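You operate a simulated robot arm through the tools that you are given. There is no shell and no other tool.

You run a simulated two-armed robot. Do the job below in one go: nothing can be reset, and whatever is moved stays where it is left.

## Task
Grease the bearing till the grease pump reads FULL.
Fine: seat it in the cup, lock it, pump, then free the lock; the bearing stays in the cup.

It is judged by the outcome, as a careful person would: the job done as asked, and still so three seconds after it is handed in. It fails if anything else is knocked over, pushed out of place, dropped, spilled or broken.

## Robot
Two 7-joint arms with fingered hands on one trunk that stands fixed in place. Base frame: the origin is at the foot of the trunk, x ahead of it, y to its left, z up. Readings come in m, degrees, newtons and seconds.
The left shoulder is at [0.06, 0.138, 0.897], the right one opposite. With the tool pointing down near the work surface each hand reaches from about 0.42 to 0.92 m from the base axis, measured 20 degrees to its own side. Payload 4 kg a hand.
The TCP of each hand is the grasp point between the finger pads, 0.036 m short of the fingertips. In the tool frame z runs along the fingers and y along their closing line. The gripper opens to 0.12 m. The gripper's body begins 0.042 m behind the TCP. The gripper is a hand of 5 fingers: y runs from the thumb to the fingers, the wrist lies at [-0.015, -0.109, -0.2] in the tool frame, and closing takes about 1.5 s.
Orientation is that of the tool frame in the base frame, as [roll, pitch, yaw] about the fixed x, y, z axes, in that order (R = Rz(yaw) Ry(pitch) Rx(roll)). With the fingers straight down and the wrist toward the robot, the tool's x, y and z point along [0, 1, 0], [1, 0, 0] and [0, 0, -1] of the base frame.

## Interface
- The arms move only by the tool drive_tool. It takes "left_steps", "right_steps" or both (then of equal length, played together; a hand with none holds still); each is a list that holds one entry, the list of rows, each a list of 7 numbers: the opening, from 0 (shut) to 1 (fully open), then the shift along the tool's x, y, z in m, then the turn, a rotation vector about the tool's x, y, z in degrees. In form: [[[jaw, dx, dy, dz, wx, wy, wz], ...]]. A call has 1 to 20 rows; each row shifts and turns the commanded pose from where the row before left it, along the tool's axes as they then stand. Rows are played at 5 a second. More than 0.05 m and 8.6 degrees between two rows, or a gripper value outside its range, and nothing of the call is played. Where a pose cannot be reached the arm comes as near as it can. A force on the tool above 40 N (or 10 N above the force at the start of the call, whichever is more), or a blocked arm, ends the call early, and 0.2 s more pass. The fingers move at their own pace (about 0.153 m/s each) and stop on an object; they squeeze with about 26 N. The grip force told is the motor's: it shows also when the fingers shut on nothing. Time passes only in rows, and 0.2 s behind the last, so rows that do not move let the fingers close. The reply holds the time, the measured pose of the TCP, the force on the tool along the base axes, the opening and the grip force, in the units named above and with some noise, with the torque about the TCP (base axes, N m) and any sound that the robot's microphone picked up.
- Cameras (640 x 400 px; columns grow to the right, rows downward): "scene" is now at [0.059, -0.0392, 1.5417]; the picture's right is [-0.19, -0.98, 0.00], its down [-0.61, 0.12, -0.78] and it looks along [0.77, -0.15, -0.62] (base axes); focal length 309 px, centre (320, 200). "left" rides on the left gripper at [-0.069, -0.079, -0.131] in its tool frame; the picture's right is [-0.78, -0.29, 0.55], its down [0.55, -0.73, 0.40] and it looks along [0.29, 0.61, 0.74] (tool axes); focal length 222 px, centre (320, 200). "right" rides on the right gripper at [0.07, -0.079, -0.131] in its tool frame; the picture's right is [-0.79, 0.29, -0.55], its down [-0.55, -0.74, 0.40] and it looks along [-0.29, 0.61, 0.74] (tool axes); focal length 222 px, centre (320, 200). There is no depth. A picture from a camera that has moved, and an enlarged one, comes with that camera's place and axes in the base frame and with its lens. The place of the scene camera against the robot may be out by one fixed shift of up to 0.025 m in any direction.
- grab_frame(camera): a new picture of that camera. The clock stands still meanwhile.
- raise_lower(by): slides the trunk up (or, below 0, down) by that many m; the arms and the scene camera ride with it, the base frame stays. It gives what a move gives, with no picture.
- grasp_type(shape, hand): the hand has 5 fingers and takes this shape, open, in about a second: jaw (thumb against the fingers, like two jaws); tri (thumb and two fingers); tip (a fingertip pinch); poke (one finger out to press); point (the index stretched); flat (the hand flat); cup (the hand cupped); fist (a fist). The gripper value then closes the fingers along that shape, each until it touches; the sizes above hold for jaw. It gives what a move gives, with no picture.
- aim_head(pan, tilt): turns the head with the scene camera to pan (to the left, within 86 degrees either way) and tilt (down, from -29 to 69), counted from straight ahead of the robot. It gives what a move gives.
- enlarge(camera, box): a new picture of the part [left, top, right, bottom] of that camera's present view, enlarged. The clock stands still meanwhile.
- job_done(): hands the job in; it is judged then, once.

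Places have to be worked out from the pictures, the camera data and where the tool is seen. Open the grippers and draw the arms clear of the work before you hand the job in, unless the task says otherwise.

The tools are called after ">>>" as name(argument=value, ...) on one line, values as JSON. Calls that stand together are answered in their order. drive_tool: Moves the arms, as the interface text tells. Its arguments: {"type":"object","properties":{"left_steps":{"type":"array"},"right_steps":{"type":"array"}},"required":[]} The other tools are called the same way: raise_lower (by) slides the trunk up or down; grasp_type (shape, hand) gives the hand a shape; aim_head (pan, tilt) turns the head that bears the scene camera; grab_frame (camera) takes a picture; enlarge (camera, box) takes an enlarged picture of a part of a camera's view; job_done () hands the job in.

At the start:

```text
time: 0.0
left_ee_pos: [0.5834, 0.0814, 1.2369]
left_orientation: [179.9, 0.0, 90.0]
left_ft_force: [0.0, -0.1, -0.6]
left_ft_torque: [0.01, -0.02, -0.01]
left_grip_width: 0.1197
left_finger_force: 0.0
left_shape: jaw
right_ee_pos: [0.4499, -0.3864, 1.2774]
right_orientation: [180.0, -0.1, 90.1]
right_ft_force: [0.4, 0.3, 0.5]
right_ft_torque: [-0.02, 0.0, 0.03]
right_grip_width: 0.1196
right_finger_force: 0.0
right_shape: jaw
trunk travel left (down, up): [-0.475, 0.115]
head pan, tilt: [-10.8, 38.3]
```

scene: 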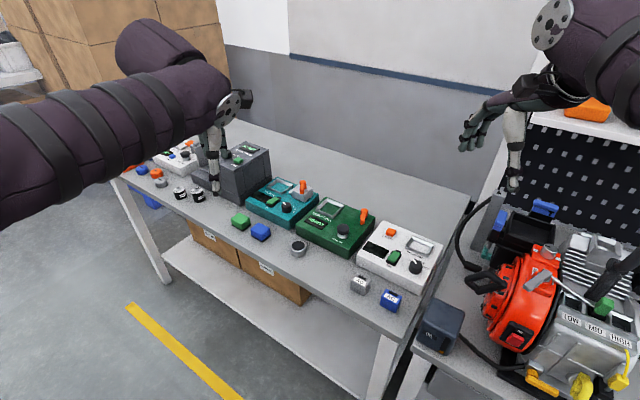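
right: 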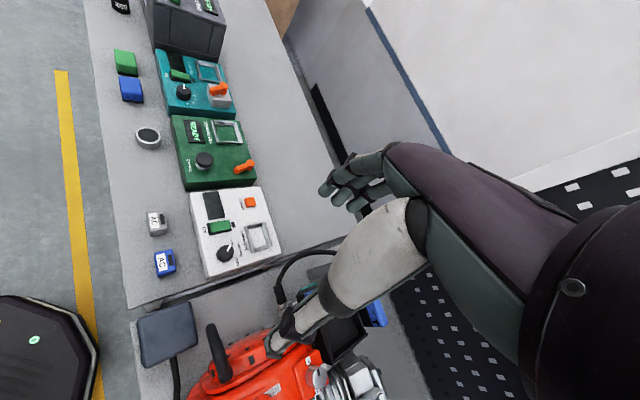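
left: 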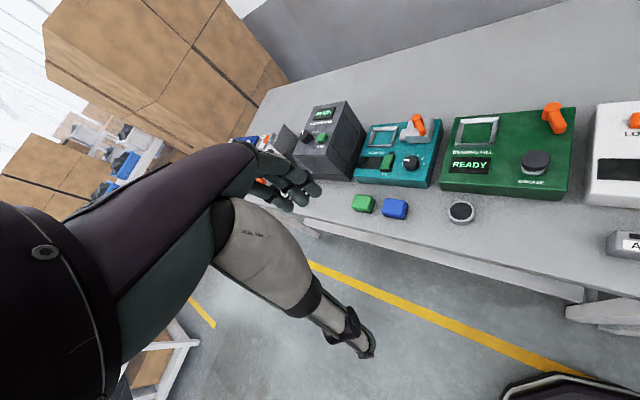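

The green box seems to be the grease pump ("BEARING FILL", READY, GREASE button, orange lever), and the round thing in front of it the bearing. I'll look closer with several cameras.

>>> enlarge(camera="scene", box=[220, 160, 460, 310])

>>> enlarge(camera="left", box=[400, 80, 640, 230])

>>> enlarge(camera="right", box=[100, 80, 340, 230])

```text
2.67 times, centred on (340, 235) of scene
camera zoom: at [0.059, -0.0392, 1.5417], right [-0.19, -0.98, 0.0], down [-0.61, 0.12, -0.78], along [0.77, -0.15, -0.62], focal length 823 px, centre (267, 107)
```

zoom: 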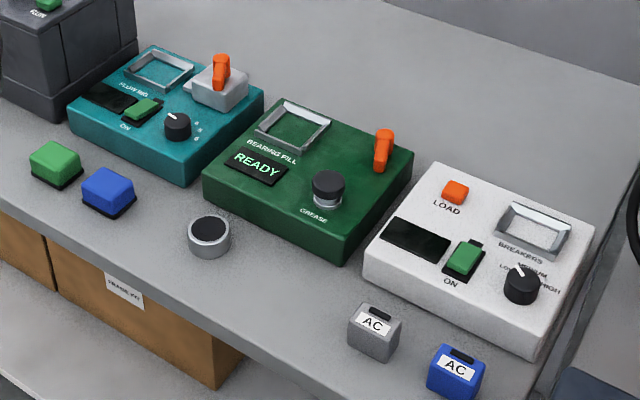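

```text
2.67 times, centred on (520, 155) of left
camera zoom: at [0.5046, 0.0106, 1.3678], right [-0.29, -0.78, -0.55], down [-0.73, 0.55, -0.4], along [0.61, 0.29, -0.74], focal length 592 px, centre (-213, 320)
```

zoom: 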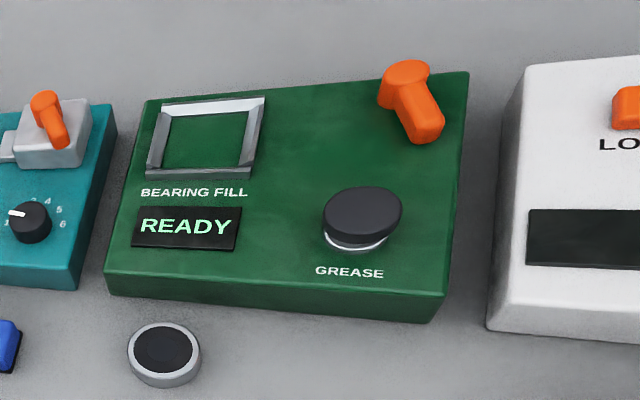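

```text
2.67 times, centred on (220, 155) of right
camera zoom: at [0.37, -0.3157, 1.4091], right [0.29, -0.79, 0.55], down [-0.74, -0.55, -0.4], along [0.61, -0.29, -0.74], focal length 592 px, centre (587, 320)
```

zoom: 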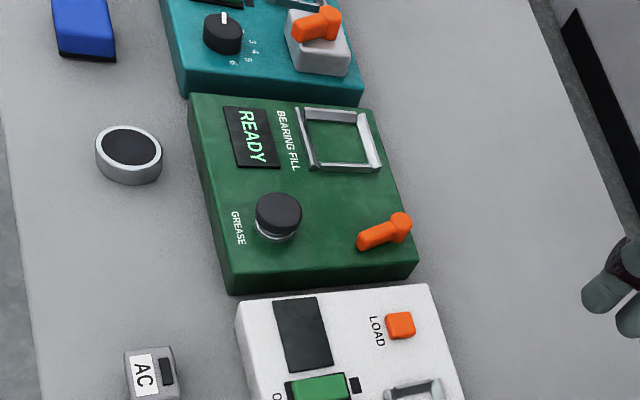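

From the two hand cameras I triangulate: bearing top about (0.680, -0.070, 0.871), cup frame (0.80, -0.19, 0.897), grease plunger top (0.677, -0.202, 0.918), lever hub (0.745, -0.287, 0.908); the box is turned 45°. I'll enlarge details of each.

>>> enlarge(camera="scene", box=[305, 190, 385, 240])

>>> enlarge(camera="left", box=[510, 90, 590, 140])

>>> enlarge(camera="left", box=[440, 105, 520, 155])

>>> enlarge(camera="right", box=[190, 110, 270, 190])

>>> enlarge(camera="left", box=[430, 190, 494, 230])

```text
8.00 times, centred on (345, 215) of scene
camera zoom: at [0.059, -0.0392, 1.5417], right [-0.19, -0.98, 0.0], down [-0.61, 0.12, -0.78], along [0.77, -0.15, -0.62], focal length 2470 px, centre (120, 80)
```

zoom: 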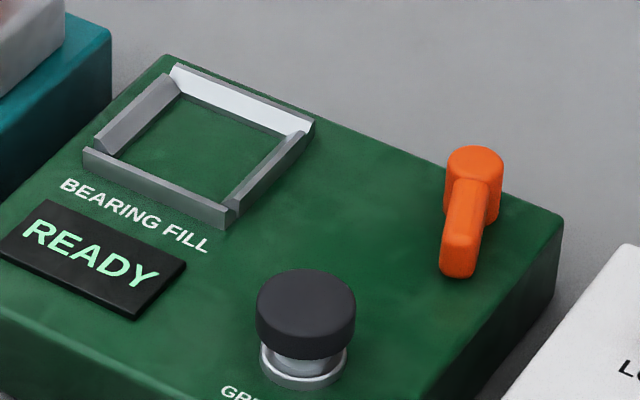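

```text
8.00 times, centred on (550, 115) of left
camera zoom: at [0.5046, 0.0106, 1.3678], right [-0.29, -0.78, -0.55], down [-0.73, 0.55, -0.4], along [0.61, 0.29, -0.74], focal length 1777 px, centre (-1520, 880)
```

zoom: 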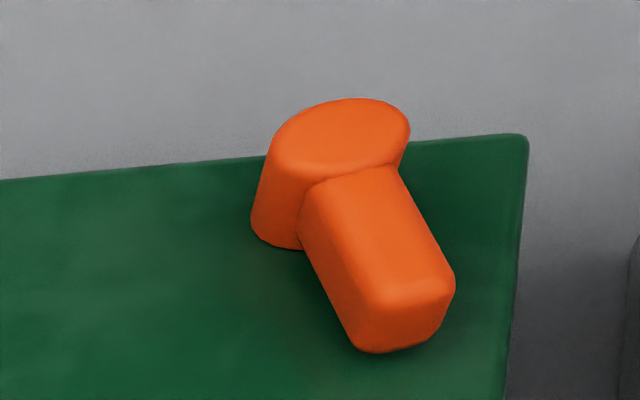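

```text
8.00 times, centred on (480, 130) of left
camera zoom: at [0.5046, 0.0106, 1.3678], right [-0.29, -0.78, -0.55], down [-0.73, 0.55, -0.4], along [0.61, 0.29, -0.74], focal length 1777 px, centre (-960, 760)
```

zoom: 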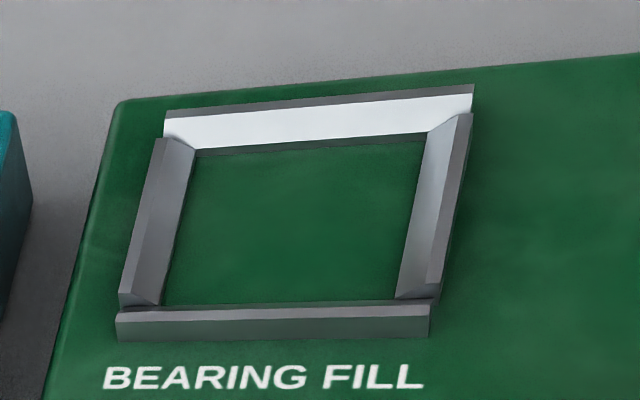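

```text
5.00 times, centred on (230, 150) of right
camera zoom: at [0.37, -0.3157, 1.4091], right [0.29, -0.79, 0.55], down [-0.74, -0.55, -0.4], along [0.61, -0.29, -0.74], focal length 1111 px, centre (770, 450)
```

zoom: 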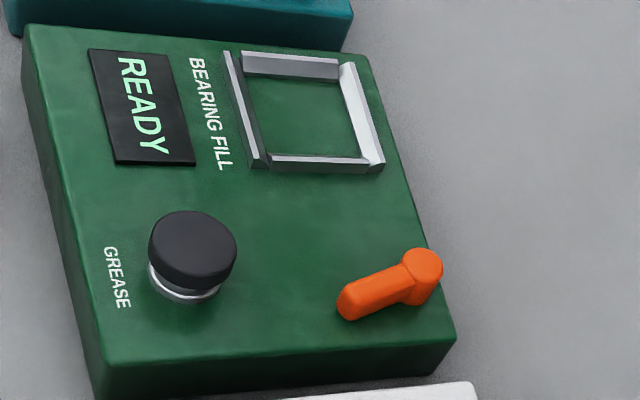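

```text
10.00 times, centred on (462, 210) of left
camera zoom: at [0.5046, 0.0106, 1.3678], right [-0.29, -0.78, -0.55], down [-0.73, 0.55, -0.4], along [0.61, 0.29, -0.74], focal length 2221 px, centre (-1100, 100)
```

zoom: 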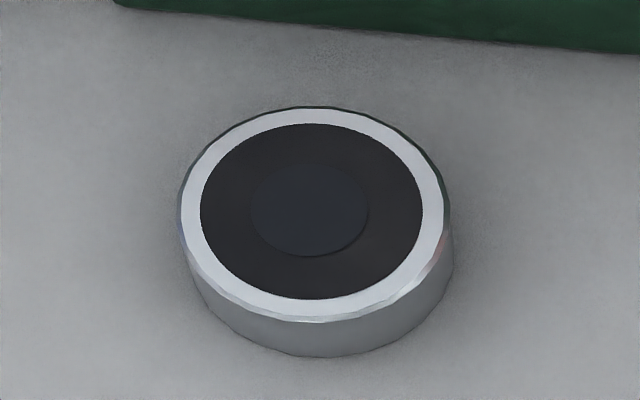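

The lever has a vertical hub with a horizontal arm, the plunger is a push button, and the bearing is about 47 mm wide and 20 mm high with the table near z 0.851. I move the left hand aside and bring the right hand above the bearing; the default yaw closes along the diagonal of the square cup, which suits the placing.

>>> drive_tool(right_steps=[[[1, 0.0316, 0.023, 0.016, 0, 0, 0], [1, 0.0316, 0.023, 0.016, 0, 0, 0], [1, 0.0316, 0.023, 0.016, 0, 0, 0], [1, 0.0316, 0.023, 0.016, 0, 0, 0], [1, 0.0316, 0.023, 0.016, 0, 0, 0], [1, 0.0316, 0.023, 0.016, 0, 0, 0], [1, 0.0316, 0.023, 0.016, 0, 0, 0], [1, 0.0316, 0.023, 0.016, 0, 0, 0], [1, 0.0316, 0.023, 0.016, 0, 0, 0], [1, 0.0316, 0.023, 0.016, 0, 0, 0]]], left_steps=[[[1, 0.02, -0.012, 0, 0, 0, 0], [1, 0.02, -0.012, 0, 0, 0, 0], [1, 0.02, -0.012, 0, 0, 0, 0], [1, 0.02, -0.012, 0, 0, 0, 0], [1, 0.02, -0.012, 0, 0, 0, 0], [1, 0.02, -0.012, 0, 0, 0, 0], [1, 0.02, -0.012, 0, 0, 0, 0], [1, 0.02, -0.012, 0, 0, 0, 0], [1, 0.02, -0.012, 0, 0, 0, 0], [1, 0.02, -0.012, 0, 0, 0, 0]]])

>>> grab_frame(camera="right")

>>> grab_frame(camera="scene")

```text
time: 2.2
left_ee_pos: [0.4643, 0.2833, 1.2361]
left_orientation: [-179.9, 0.0, 89.9]
left_ft_force: [0.1, 1.2, -0.3]
left_ft_torque: [0.01, -0.02, -0.01]
left_grip_width: 0.1196
left_finger_force: 0.2
left_shape: jaw
right_ee_pos: [0.679, -0.0684, 1.1195]
right_orientation: [180.0, 0.0, 89.9]
right_ft_force: [0.2, -0.2, -0.1]
right_ft_torque: [-0.02, 0.0, 0.01]
right_grip_width: 0.1199
right_finger_force: 0.0
right_shape: jaw
trunk travel left (down, up): [-0.475, 0.115]
head pan, tilt: [-10.8, 38.3]
```

```text
taken
camera right: at [0.5994, 0.0019, 1.2498], right [0.29, -0.78, 0.55], down [-0.74, -0.55, -0.4], along [0.61, -0.29, -0.74], focal length 222 px, centre (320, 200)
```

right: 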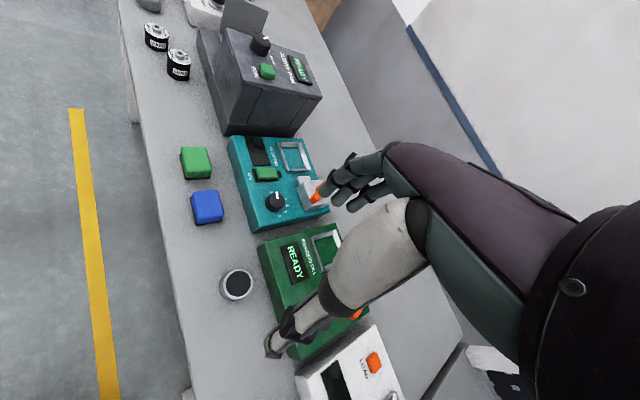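

```text
taken
camera scene: at [0.0596, -0.038, 1.5417], right [-0.19, -0.98, 0.0], down [-0.61, 0.12, -0.78], along [0.77, -0.15, -0.62], focal length 309 px, centre (320, 200)
```

scene: 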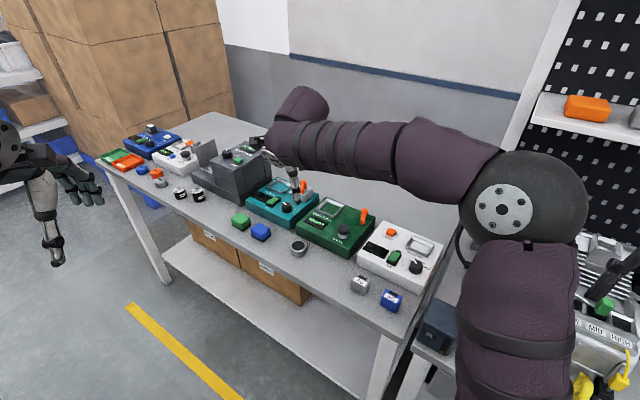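

The bearing shows at (237, 284), giving about (0.677, -0.069). I'll enlarge it to refine.

>>> enlarge(camera="right", box=[197, 259, 277, 309])

>>> enlarge(camera="right", box=[240, 150, 440, 370])

```text
8.00 times, centred on (237, 284) of right
camera zoom: at [0.5994, 0.0019, 1.2498], right [0.29, -0.78, 0.55], down [-0.74, -0.55, -0.4], along [0.61, -0.29, -0.74], focal length 1777 px, centre (984, -472)
```

zoom: 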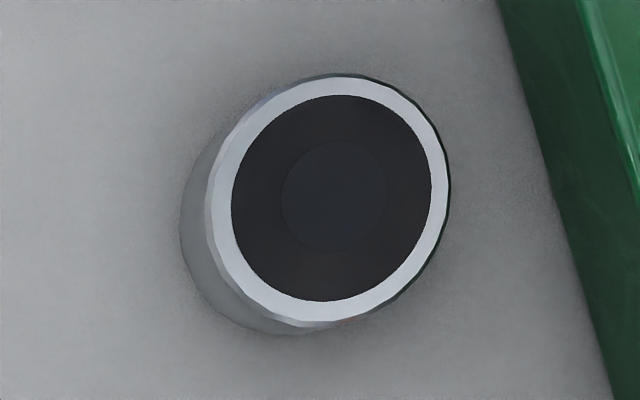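

```text
1.82 times, centred on (340, 260) of right
camera zoom: at [0.5994, 0.0019, 1.2498], right [0.29, -0.78, 0.55], down [-0.74, -0.55, -0.4], along [0.61, -0.29, -0.74], focal length 404 px, centre (284, 91)
```

zoom: 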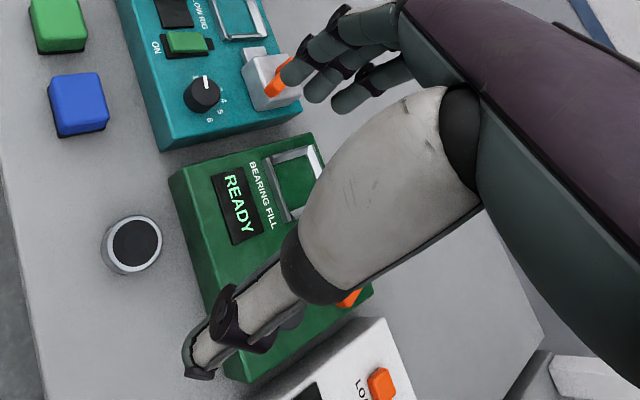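

The fingers beyond the index extend toward the box, which stands only 30 mm from the bearing, so a narrower hand shape may be better. I try the "tip" pinch up here and look at its form.

>>> grasp_type(shape="tip", hand="right")

>>> enlarge(camera="right", box=[240, 150, 440, 370])

>>> grab_frame(camera="left")

>>> enlarge(camera="scene", box=[240, 130, 340, 230])

```text
time: 3.1
left_ee_pos: [0.4634, 0.2804, 1.2366]
left_orientation: [-179.9, 0.1, 90.1]
left_ft_force: [-0.9, 0.3, 0.3]
left_ft_torque: [-0.01, 0.02, 0.0]
left_grip_width: 0.1199
left_finger_force: 0.0
left_shape: jaw
right_ee_pos: [0.6776, -0.0697, 1.1192]
right_orientation: [-180.0, 0.0, 89.9]
right_ft_force: [0.0, -0.1, 0.3]
right_ft_torque: [-0.01, -0.01, 0.01]
right_grip_width: 0.1196
right_finger_force: 0.1
right_shape: tip
trunk travel left (down, up): [-0.475, 0.115]
head pan, tilt: [-10.8, 38.3]
```

```text
1.82 times, centred on (340, 260) of right
camera zoom: at [0.5985, 0.0005, 1.2501], right [0.29, -0.79, 0.55], down [-0.74, -0.55, -0.4], along [0.61, -0.29, -0.74], focal length 404 px, centre (284, 91)
```

zoom: 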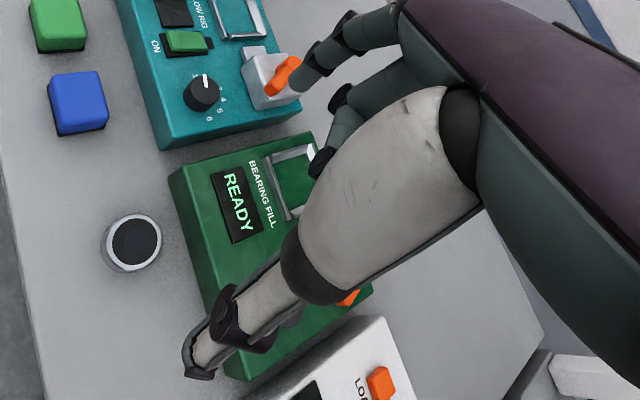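

```text
taken
camera left: at [0.3848, 0.2115, 1.368], right [-0.29, -0.78, -0.55], down [-0.73, 0.55, -0.4], along [0.61, 0.29, -0.74], focal length 222 px, centre (320, 200)
```

left: 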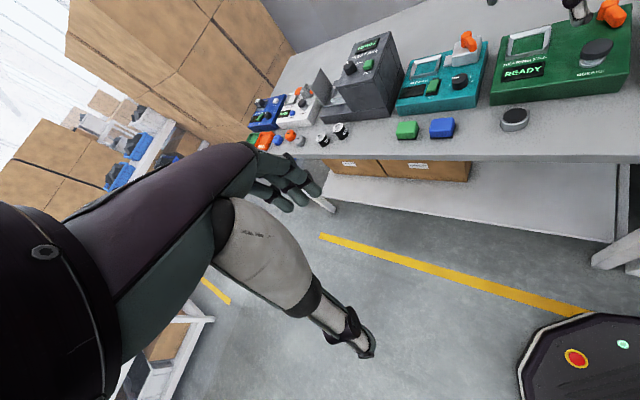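

```text
4.00 times, centred on (290, 180) of scene
camera zoom: at [0.0589, -0.0392, 1.5417], right [-0.19, -0.98, 0.0], down [-0.61, 0.12, -0.78], along [0.77, -0.15, -0.62], focal length 1235 px, centre (440, 280)
```

zoom: 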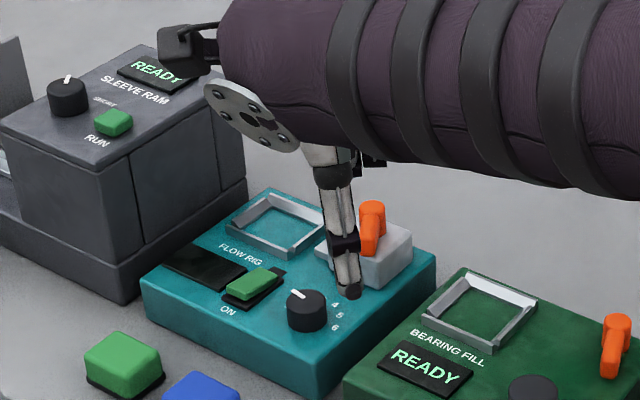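

In "tip" only thumb and index stay out. I close it partly in the air to see where the tips come and whether the curled fingers stay clear.

>>> drive_tool(right_steps=[[[0.45, 0, 0, 0, 0, 0, 0], [0.45, 0, 0, 0, 0, 0, 0], [0.45, 0, 0, 0, 0, 0, 0], [0.45, 0, 0, 0, 0, 0, 0], [0.45, 0, 0, 0, 0, 0, 0]]])

>>> enlarge(camera="right", box=[240, 150, 440, 370])

>>> enlarge(camera="scene", box=[270, 140, 330, 200])

>>> enlarge(camera="left", box=[480, 0, 640, 100])

```text
time: 4.3
left_ee_pos: [0.4633, 0.2814, 1.2367]
left_orientation: [-180.0, 0.0, 90.0]
left_ft_force: [0.1, -0.4, 0.3]
left_ft_torque: [0.03, 0.0, -0.01]
left_grip_width: 0.1195
left_finger_force: 0.2
left_shape: jaw
right_ee_pos: [0.6778, -0.0697, 1.1189]
right_orientation: [179.9, 0.0, 90.0]
right_ft_force: [-0.2, 1.0, 0.1]
right_ft_torque: [-0.04, 0.02, 0.03]
right_grip_width: 0.0543
right_finger_force: 0.1
right_shape: tip
trunk travel left (down, up): [-0.475, 0.115]
head pan, tilt: [-10.8, 38.3]
```

```text
1.82 times, centred on (340, 260) of right
camera zoom: at [0.5987, 0.0008, 1.2499], right [0.29, -0.78, 0.55], down [-0.74, -0.55, -0.4], along [0.61, -0.29, -0.74], focal length 404 px, centre (284, 91)
```

zoom: 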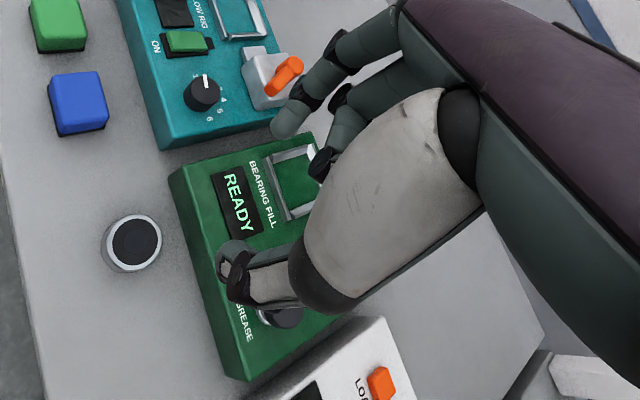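

```text
6.67 times, centred on (300, 170) of scene
camera zoom: at [0.059, -0.0391, 1.5417], right [-0.19, -0.98, 0.0], down [-0.61, 0.12, -0.78], along [0.77, -0.15, -0.62], focal length 2059 px, centre (453, 400)
```

zoom: 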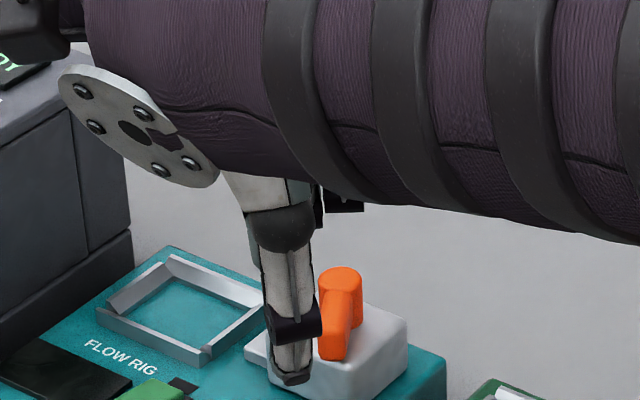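

```text
4.00 times, centred on (560, 50) of left
camera zoom: at [0.3848, 0.2117, 1.368], right [-0.29, -0.78, -0.55], down [-0.73, 0.55, -0.4], along [0.61, 0.29, -0.74], focal length 888 px, centre (-640, 800)
```

zoom: 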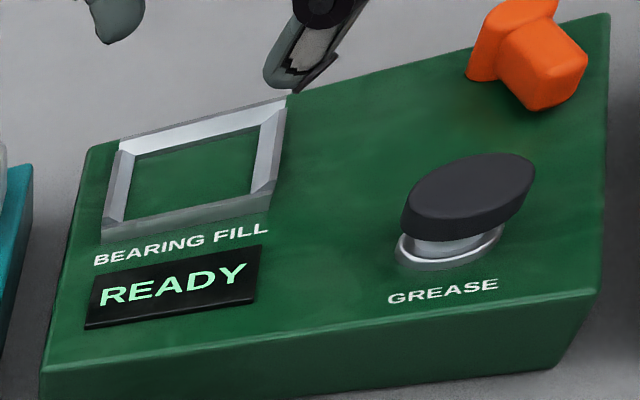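

The pinch closes around the TCP as expected, with tips about 36 mm below it. I turn the hand 20° so the spare fingers run along the box front, and descend to z 0.95 with the pinch set to about 68 mm.

>>> drive_tool(right_steps=[[[0.57, 0, 0, 0.03, 0, 0, 6.67], [0.57, 0, 0, 0.035, 0, 0, 6.67], [0.57, 0, 0, 0.035, 0, 0, 6.66], [0.57, 0, 0, 0.035, 0, 0, 0], [0.57, 0, 0, 0.034, 0, 0, 0], [0.57, 0, 0, 0, 0, 0, 0]]])

>>> enlarge(camera="right", box=[200, 150, 440, 350])

>>> enlarge(camera="left", box=[440, 40, 600, 140])

>>> enlarge(camera="scene", box=[250, 180, 370, 270])

```text
time: 5.7
left_ee_pos: [0.4631, 0.282, 1.2369]
left_orientation: [180.0, 0.0, 89.9]
left_ft_force: [0.4, 0.4, -0.3]
left_ft_torque: [0.02, -0.01, -0.01]
left_grip_width: 0.1198
left_finger_force: 0.1
left_shape: jaw
right_ee_pos: [0.681, -0.07, 0.9471]
right_orientation: [-179.9, 0.0, 70.0]
right_ft_force: [0.9, -0.3, -0.3]
right_ft_torque: [-0.01, 0.0, -0.01]
right_grip_width: 0.0682
right_finger_force: 0.0
right_shape: tip
trunk travel left (down, up): [-0.475, 0.115]
head pan, tilt: [-10.8, 38.3]
```

```text
2.00 times, centred on (320, 250) of right
camera zoom: at [0.63, 0.0233, 1.0793], right [0.0, -0.84, 0.55], down [-0.88, -0.26, -0.4], along [0.48, -0.48, -0.74], focal length 444 px, centre (320, 100)
```

zoom: 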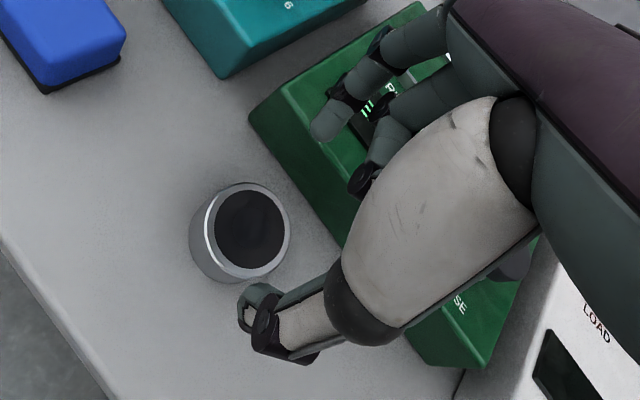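

```text
4.00 times, centred on (520, 90) of left
camera zoom: at [0.3846, 0.2116, 1.3681], right [-0.29, -0.78, -0.55], down [-0.73, 0.55, -0.4], along [0.61, 0.29, -0.74], focal length 888 px, centre (-480, 640)
```

zoom: 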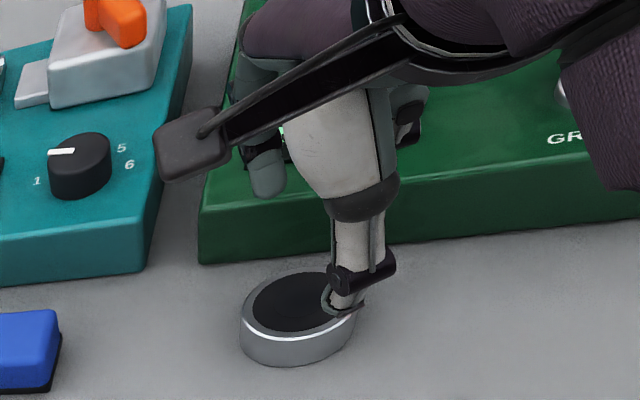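

```text
4.44 times, centred on (310, 225) of scene
camera zoom: at [0.0588, -0.0392, 1.5418], right [-0.19, -0.98, 0.0], down [-0.61, 0.12, -0.78], along [0.77, -0.15, -0.62], focal length 1372 px, centre (364, 89)
```

zoom: 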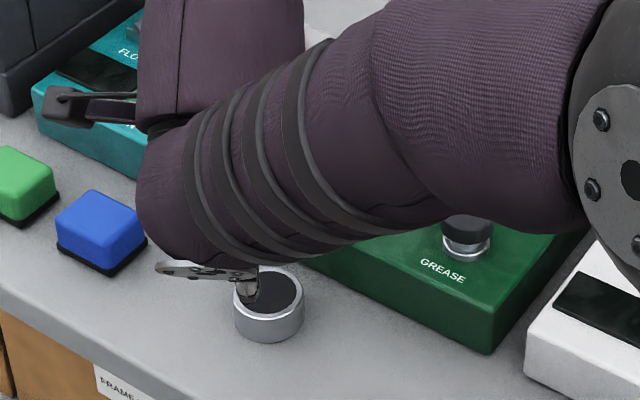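

The bearing is at (0.678, -0.070) and the pinch is centred over it to within 3 mm. I correct that and lower so the tips reach about 10 mm below the bearing's top.

>>> drive_tool(right_steps=[[[0.57, -0.001, -0.0028, 0.016, 0, 0, 0], [0.57, 0, 0, 0.017, 0, 0, 0], [0.57, 0, 0, 0.017, 0, 0, 0], [0.57, 0, 0, 0, 0, 0, 0]]])

>>> enlarge(camera="right", box=[200, 150, 440, 350])

>>> enlarge(camera="left", box=[472, 80, 568, 140])

```text
time: 6.7
left_ee_pos: [0.4628, 0.2819, 1.2368]
left_orientation: [179.9, 0.0, 90.0]
left_ft_force: [1.1, 0.3, 0.8]
left_ft_torque: [-0.04, -0.01, -0.01]
left_grip_width: 0.1195
left_finger_force: 0.1
left_shape: jaw
right_ee_pos: [0.6767, -0.0686, 0.8978]
right_orientation: [179.9, 0.0, 70.1]
right_ft_force: [-3.3, 2.0, 1.2]
right_ft_torque: [-0.01, -0.09, 0.16]
right_grip_width: 0.0654
right_finger_force: 0.0
right_shape: tip
trunk travel left (down, up): [-0.475, 0.115]
head pan, tilt: [-10.8, 38.3]
```

```text
2.00 times, centred on (320, 250) of right
camera zoom: at [0.6258, 0.0248, 1.0298], right [0.01, -0.84, 0.55], down [-0.88, -0.27, -0.4], along [0.48, -0.48, -0.74], focal length 444 px, centre (320, 100)
```

zoom: 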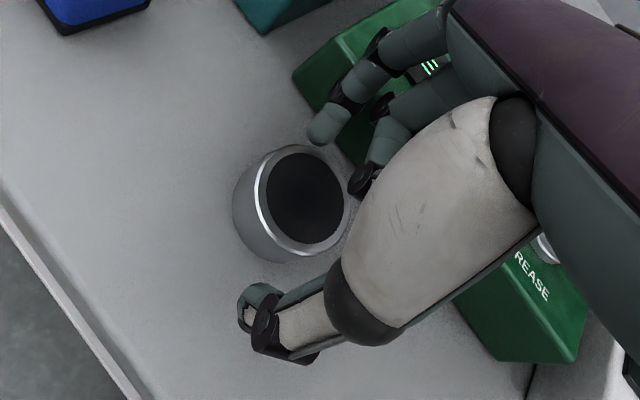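

```text
6.67 times, centred on (520, 110) of left
camera zoom: at [0.3843, 0.2122, 1.3681], right [-0.29, -0.78, -0.55], down [-0.73, 0.55, -0.4], along [0.61, 0.29, -0.74], focal length 1481 px, centre (-1013, 800)
```

zoom: 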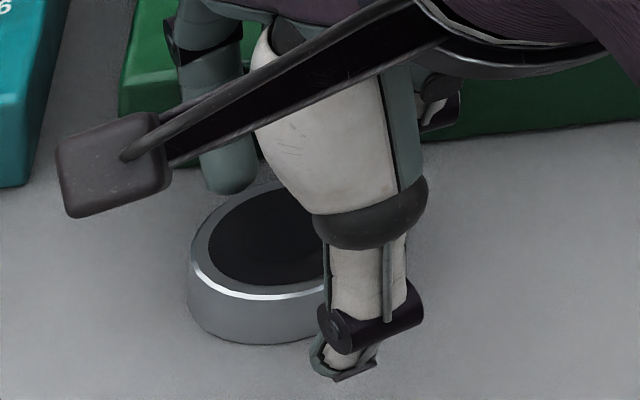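

Light contact of about 4 N away from the box: a spare finger is likely brushing its edge. Closing moves the index inward, so I close on the bearing now and check.

>>> drive_tool(right_steps=[[[0.4, 0, 0, 0, 0, 0, 0], [0.3, 0, 0, 0, 0, 0, 0], [0.2, 0, 0, 0, 0, 0, 0], [0.1, 0, 0, 0, 0, 0, 0], [0.1, 0, 0, 0, 0, 0, 0], [0.1, 0, 0, 0, 0, 0, 0], [0.1, 0, 0, 0, 0, 0, 0]]])

>>> enlarge(camera="right", box=[200, 150, 440, 350])

>>> enlarge(camera="left", box=[472, 80, 568, 140])

```text
time: 8.3
left_ee_pos: [0.4637, 0.2815, 1.2373]
left_orientation: [-180.0, 0.0, 90.0]
left_ft_force: [0.3, 0.5, 0.1]
left_ft_torque: [-0.01, 0.04, 0.0]
left_grip_width: 0.1197
left_finger_force: 0.0
left_shape: jaw
right_ee_pos: [0.6776, -0.069, 0.8969]
right_orientation: [180.0, -0.1, 70.0]
right_ft_force: [0.8, -0.6, -0.2]
right_ft_torque: [0.01, -0.01, -0.02]
right_grip_width: 0.0385
right_finger_force: 26.5
right_shape: tip
trunk travel left (down, up): [-0.475, 0.115]
head pan, tilt: [-10.8, 38.3]
```

```text
2.00 times, centred on (320, 250) of right
camera zoom: at [0.6265, 0.0238, 1.0297], right [0.0, -0.84, 0.55], down [-0.88, -0.26, -0.4], along [0.48, -0.48, -0.74], focal length 444 px, centre (320, 100)
```

zoom: 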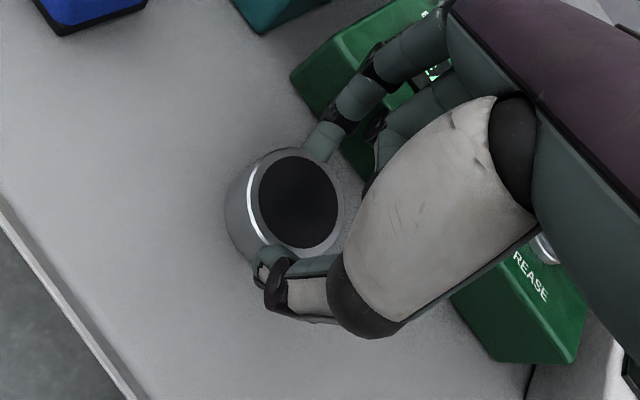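

```text
6.67 times, centred on (520, 110) of left
camera zoom: at [0.3848, 0.2118, 1.368], right [-0.29, -0.78, -0.55], down [-0.73, 0.55, -0.4], along [0.61, 0.29, -0.74], focal length 1481 px, centre (-1013, 800)
```

zoom: 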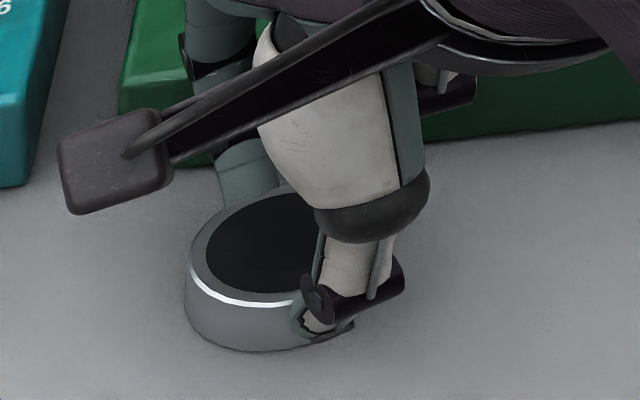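

The tips straddle the bearing's centre with 26.5 N. I lift it gently by 3 cm and check it's held level.

>>> drive_tool(right_steps=[[[0.1, 0, 0, -0.01, 0, 0, 0], [0.1, 0, 0, -0.01, 0, 0, 0], [0.1, 0, 0, -0.01, 0, 0, 0], [0.1, 0, 0, 0, 0, 0, 0]]])

>>> enlarge(camera="right", box=[200, 150, 440, 350])

>>> enlarge(camera="left", box=[472, 80, 568, 140])

```text
time: 9.3
left_ee_pos: [0.4631, 0.2806, 1.2359]
left_orientation: [-180.0, 0.0, 90.0]
left_ft_force: [0.0, 0.0, 1.2]
left_ft_torque: [-0.03, 0.03, -0.02]
left_grip_width: 0.1196
left_finger_force: 0.1
left_shape: jaw
right_ee_pos: [0.6752, -0.0702, 0.9306]
right_orientation: [179.9, 0.0, 70.0]
right_ft_force: [-0.2, 0.4, -0.9]
right_ft_torque: [0.0, -0.01, 0.02]
right_grip_width: 0.0383
right_finger_force: 25.6
right_shape: tip
trunk travel left (down, up): [-0.475, 0.115]
head pan, tilt: [-10.8, 38.3]
```

```text
2.00 times, centred on (320, 250) of right
camera zoom: at [0.6255, 0.0233, 1.0606], right [0.0, -0.84, 0.55], down [-0.88, -0.26, -0.4], along [0.48, -0.48, -0.74], focal length 444 px, centre (320, 100)
```

zoom: 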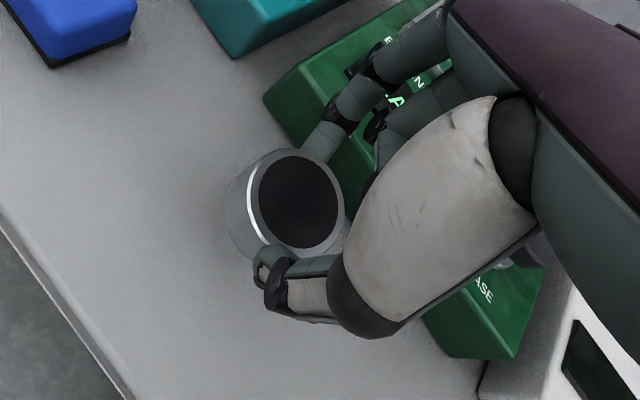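

```text
6.67 times, centred on (520, 110) of left
camera zoom: at [0.3849, 0.2118, 1.3679], right [-0.29, -0.78, -0.55], down [-0.73, 0.55, -0.4], along [0.61, 0.29, -0.74], focal length 1481 px, centre (-1013, 800)
```

zoom: 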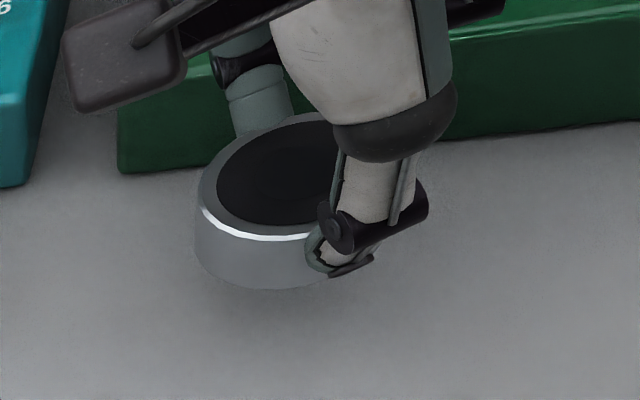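

The bearing is held level, its centre about 2 mm off the TCP. I lift to z≈0.99, turn back 20° to close along the cup's diagonal, and carry it over the cup.

>>> drive_tool(right_steps=[[[0.1, 0, 0, -0.02, 0, 0, -6.67], [0.1, 0, 0, -0.02, 0, 0, -6.67], [0.1, 0, 0, -0.02, 0, 0, -6.66], [0.1, -0.0202, 0.0212, 0, 0, 0, 0], [0.1, -0.0202, 0.0212, 0, 0, 0, 0], [0.1, -0.0202, 0.0212, 0, 0, 0, 0], [0.1, -0.0202, 0.0212, 0, 0, 0, 0], [0.1, -0.0202, 0.0212, 0, 0, 0, 0], [0.1, -0.0202, 0.0212, 0, 0, 0, 0], [0.1, 0, 0, 0, 0, 0, 0]]])

>>> grab_frame(camera="right")

>>> grab_frame(camera="left")

>>> enlarge(camera="scene", box=[270, 150, 430, 270])

```text
time: 11.5
left_ee_pos: [0.4635, 0.2822, 1.2363]
left_orientation: [179.9, 0.0, 89.9]
left_ft_force: [0.8, 0.0, 0.0]
left_ft_torque: [0.01, -0.04, 0.0]
left_grip_width: 0.1196
left_finger_force: 0.1
left_shape: jaw
right_ee_pos: [0.8041, -0.1907, 0.9879]
right_orientation: [180.0, 0.0, 90.0]
right_ft_force: [0.1, -0.5, -0.7]
right_ft_torque: [-0.01, 0.0, -0.01]
right_grip_width: 0.0382
right_finger_force: 26.0
right_shape: tip
trunk travel left (down, up): [-0.475, 0.115]
head pan, tilt: [-10.8, 38.3]
```

```text
taken
camera right: at [0.725, -0.1203, 1.1203], right [0.29, -0.78, 0.55], down [-0.74, -0.55, -0.4], along [0.61, -0.29, -0.74], focal length 222 px, centre (320, 200)
```

right: 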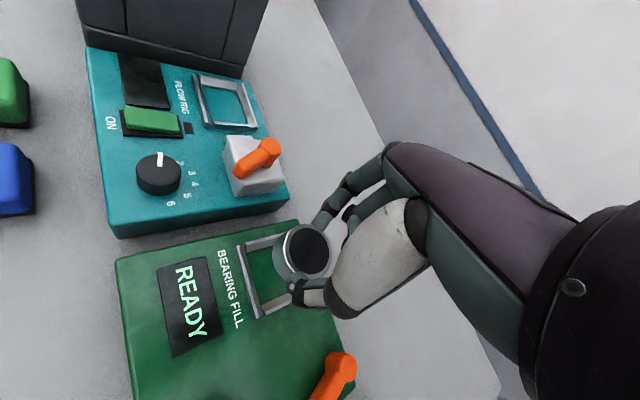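

```text
taken
camera left: at [0.3846, 0.2119, 1.368], right [-0.29, -0.78, -0.55], down [-0.73, 0.55, -0.4], along [0.61, 0.29, -0.74], focal length 222 px, centre (320, 200)
```

left: 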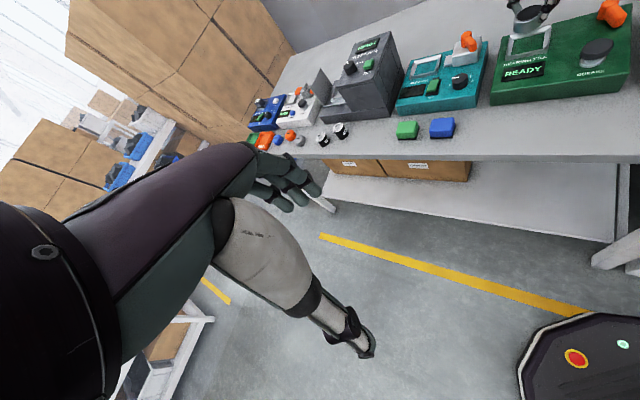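

```text
3.33 times, centred on (350, 210) of scene
camera zoom: at [0.0588, -0.0389, 1.5418], right [-0.19, -0.98, 0.0], down [-0.61, 0.12, -0.78], along [0.77, -0.15, -0.62], focal length 1029 px, centre (220, 167)
```

zoom: 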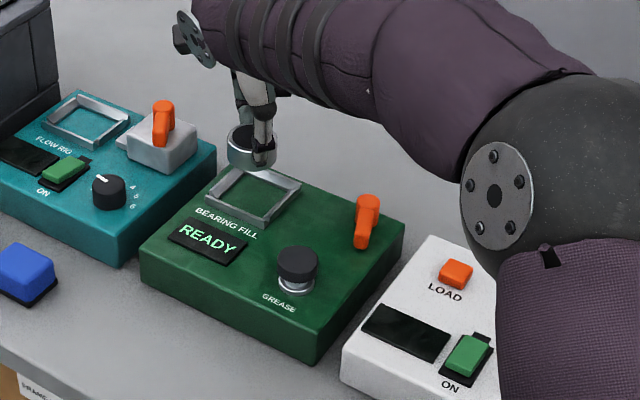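

The bearing hovers over the cup. I enlarge the views to check the alignment against the cup frame.

>>> enlarge(camera="right", box=[220, 210, 364, 330])

>>> enlarge(camera="scene", box=[320, 180, 376, 230])

>>> enlarge(camera="left", box=[480, 0, 576, 72])

```text
3.33 times, centred on (292, 270) of right
camera zoom: at [0.725, -0.1203, 1.1203], right [0.29, -0.78, 0.55], down [-0.74, -0.55, -0.4], along [0.61, -0.29, -0.74], focal length 740 px, centre (413, -33)
```

zoom: 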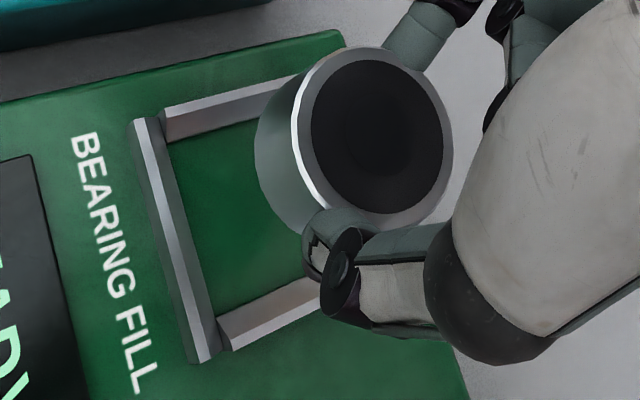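

```text
8.00 times, centred on (348, 205) of scene
camera zoom: at [0.0588, -0.0389, 1.5418], right [-0.19, -0.98, 0.0], down [-0.61, 0.12, -0.78], along [0.77, -0.15, -0.62], focal length 2470 px, centre (96, 160)
```

zoom: 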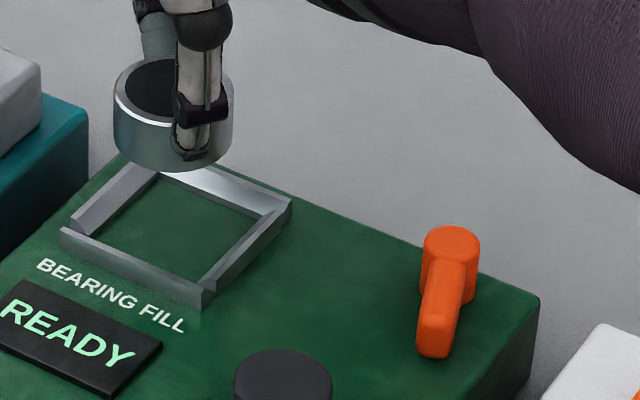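

```text
5.56 times, centred on (528, 36) of left
camera zoom: at [0.3846, 0.2119, 1.368], right [-0.29, -0.78, -0.55], down [-0.73, 0.55, -0.4], along [0.61, 0.29, -0.74], focal length 1234 px, centre (-836, 1111)
```

zoom: 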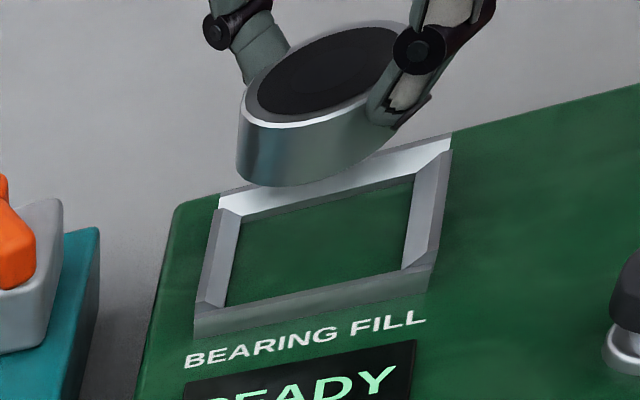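

Estimates from both hand cameras put the bearing within a few mm of the cup's centre. I lower until its bottom is just above the frame and look again.

>>> drive_tool(right_steps=[[[0.1, -0.001, -0.0015, 0.013, 0, 0, 0], [0.1, 0, 0, 0.013, 0, 0, 0], [0.1, 0, 0, 0.012, 0, 0, 0], [0.1, 0, 0, 0, 0, 0, 0]]])

>>> enlarge(camera="right", box=[220, 210, 364, 330])

>>> enlarge(camera="scene", box=[320, 180, 376, 230])

>>> enlarge(camera="left", box=[490, 0, 570, 60])

```text
time: 12.5
left_ee_pos: [0.4627, 0.2822, 1.2372]
left_orientation: [-180.0, 0.0, 90.1]
left_ft_force: [-0.9, -0.1, -0.4]
left_ft_torque: [-0.01, -0.02, -0.01]
left_grip_width: 0.1196
left_finger_force: 0.0
left_shape: jaw
right_ee_pos: [0.8018, -0.1926, 0.9511]
right_orientation: [180.0, 0.0, 90.0]
right_ft_force: [0.2, 0.5, -0.4]
right_ft_torque: [0.02, 0.0, 0.06]
right_grip_width: 0.038
right_finger_force: 26.0
right_shape: tip
trunk travel left (down, up): [-0.475, 0.115]
head pan, tilt: [-10.8, 38.3]
```

```text
3.33 times, centred on (292, 270) of right
camera zoom: at [0.7228, -0.122, 1.0818], right [0.29, -0.79, 0.55], down [-0.74, -0.55, -0.4], along [0.61, -0.29, -0.74], focal length 740 px, centre (413, -33)
```

zoom: 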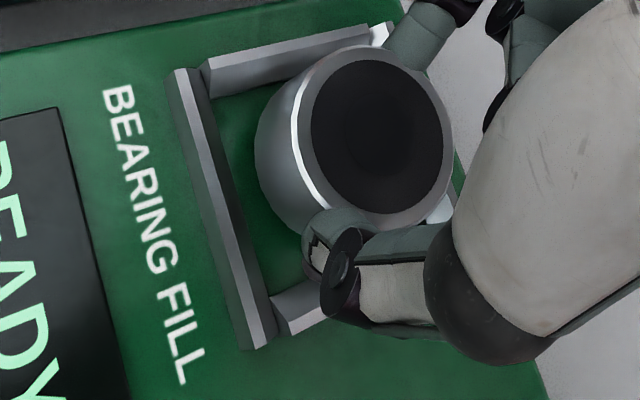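

```text
8.00 times, centred on (348, 205) of scene
camera zoom: at [0.0591, -0.0392, 1.5417], right [-0.19, -0.98, 0.0], down [-0.61, 0.12, -0.78], along [0.77, -0.15, -0.62], focal length 2470 px, centre (96, 160)
```

zoom: 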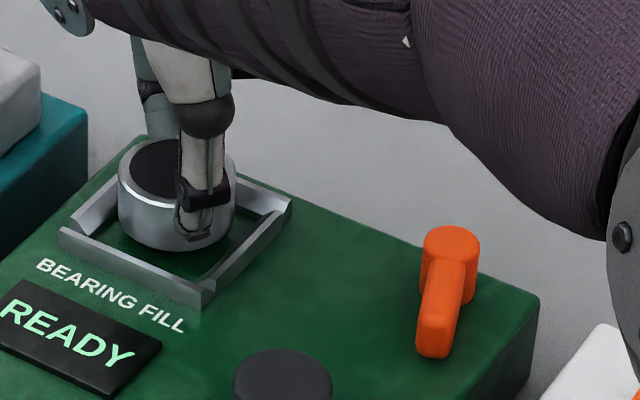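

```text
6.67 times, centred on (530, 30) of left
camera zoom: at [0.3848, 0.2117, 1.368], right [-0.29, -0.78, -0.55], down [-0.73, 0.55, -0.4], along [0.61, 0.29, -0.74], focal length 1481 px, centre (-1080, 1333)
```

zoom: 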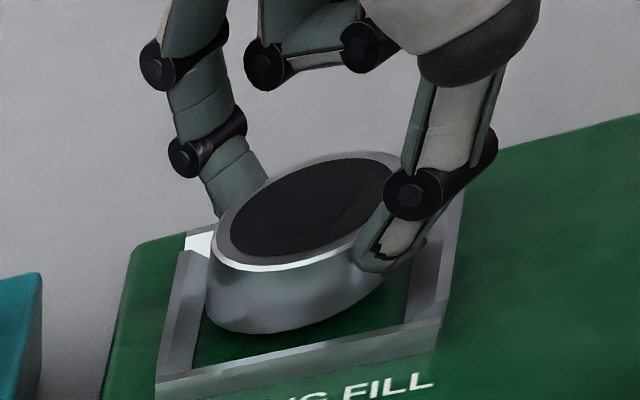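

The three views disagree by a few mm, so I enlarge the front wall and bearing further before lowering.

>>> enlarge(camera="right", box=[252, 220, 332, 320])

>>> enlarge(camera="left", box=[508, 18, 556, 62])

>>> enlarge(camera="scene", box=[325, 192, 361, 222])

```text
4.00 times, centred on (292, 270) of right
camera zoom: at [0.7228, -0.122, 1.0818], right [0.29, -0.79, 0.55], down [-0.74, -0.55, -0.4], along [0.61, -0.29, -0.74], focal length 888 px, centre (432, -80)
```

zoom: 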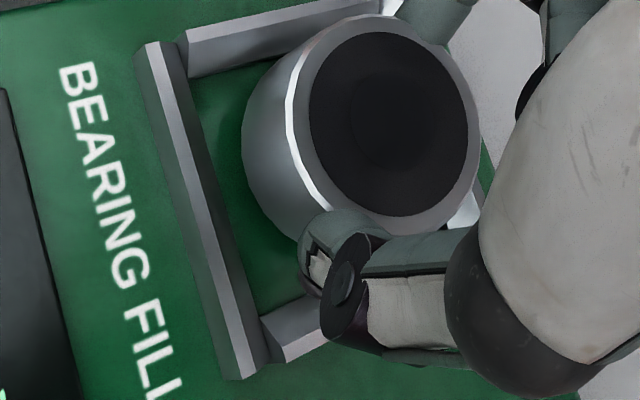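

```text
9.09 times, centred on (532, 40) of left
camera zoom: at [0.3848, 0.2117, 1.368], right [-0.29, -0.78, -0.55], down [-0.73, 0.55, -0.4], along [0.61, 0.29, -0.74], focal length 2019 px, centre (-1607, 1654)
```

zoom: 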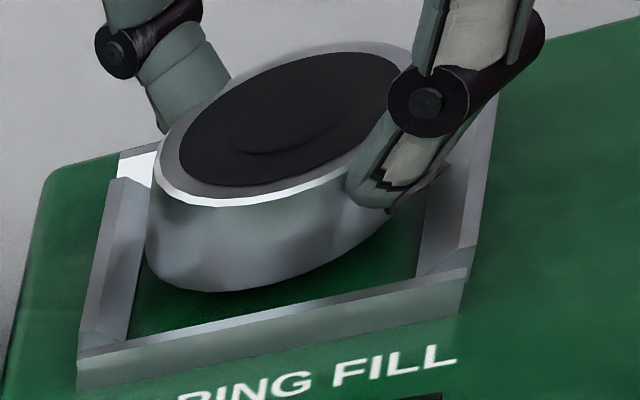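

```text
13.33 times, centred on (343, 207) of scene
camera zoom: at [0.0591, -0.0392, 1.5417], right [-0.19, -0.98, 0.0], down [-0.61, 0.12, -0.78], along [0.77, -0.15, -0.62], focal length 4117 px, centre (13, 107)
```

zoom: 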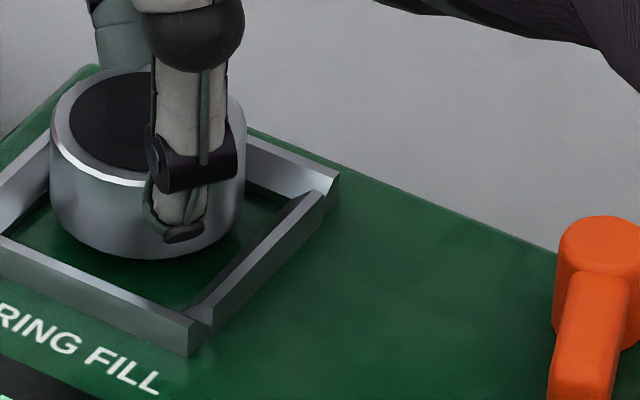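

Triangulating both features together gives cup centre (0.800, -0.1905, top 0.900) and bearing (0.802, -0.191, bottom ≈0.903), so they are aligned within about 2 mm and the chamfered frame can guide. I lower 10 mm slowly and watch the forces.

>>> drive_tool(right_steps=[[[0.1, 0, -0.001, 0.0025, 0, 0, 0], [0.1, 0, 0, 0.0025, 0, 0, 0], [0.1, 0, 0, 0.0025, 0, 0, 0], [0.1, 0, 0, 0.0025, 0, 0, 0], [0.1, 0, 0, 0, 0, 0, 0]]])

>>> enlarge(camera="right", box=[252, 220, 332, 320])

>>> enlarge(camera="left", box=[508, 18, 556, 62])

>>> enlarge(camera="scene", box=[325, 192, 361, 222])

```text
time: 13.7
left_ee_pos: [0.4623, 0.2814, 1.2376]
left_orientation: [179.9, 0.0, 89.8]
left_ft_force: [-0.5, 0.0, 1.1]
left_ft_torque: [0.01, 0.06, -0.01]
left_grip_width: 0.1195
left_finger_force: 0.0
left_shape: jaw
right_ee_pos: [0.8003, -0.192, 0.9428]
right_orientation: [179.7, -0.1, 90.0]
right_ft_force: [-0.2, -0.3, 11.5]
right_ft_torque: [0.0, 0.06, -0.01]
right_grip_width: 0.0391
right_finger_force: 25.6
right_shape: tip
trunk travel left (down, up): [-0.475, 0.115]
head pan, tilt: [-10.8, 38.3]
```

```text
4.00 times, centred on (292, 270) of right
camera zoom: at [0.7212, -0.1213, 1.0737], right [0.29, -0.78, 0.55], down [-0.73, -0.55, -0.4], along [0.62, -0.29, -0.73], focal length 888 px, centre (432, -80)
```

zoom: 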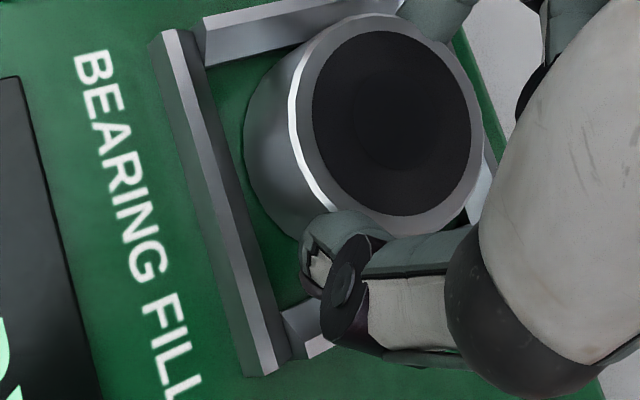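

```text
9.09 times, centred on (532, 40) of left
camera zoom: at [0.3836, 0.2119, 1.3685], right [-0.29, -0.78, -0.55], down [-0.73, 0.55, -0.4], along [0.61, 0.29, -0.74], focal length 2019 px, centre (-1607, 1654)
```

zoom: 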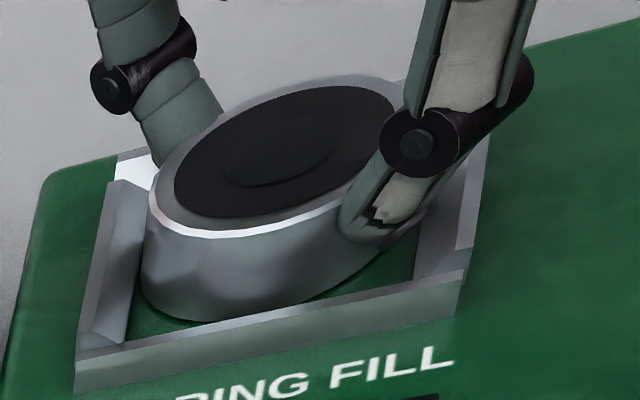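

```text
13.33 times, centred on (343, 207) of scene
camera zoom: at [0.0577, -0.0388, 1.542], right [-0.19, -0.98, 0.0], down [-0.61, 0.12, -0.79], along [0.77, -0.15, -0.62], focal length 4117 px, centre (13, 107)
```

zoom: 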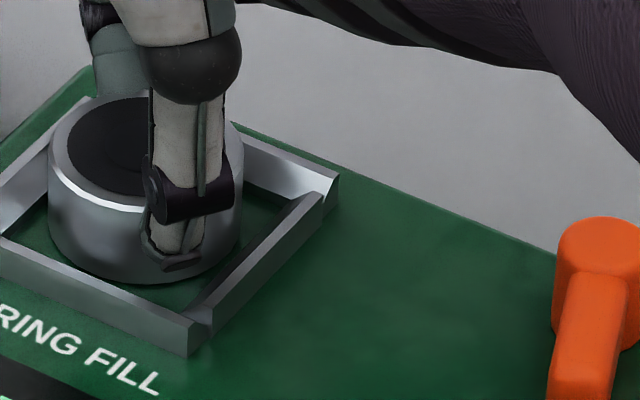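

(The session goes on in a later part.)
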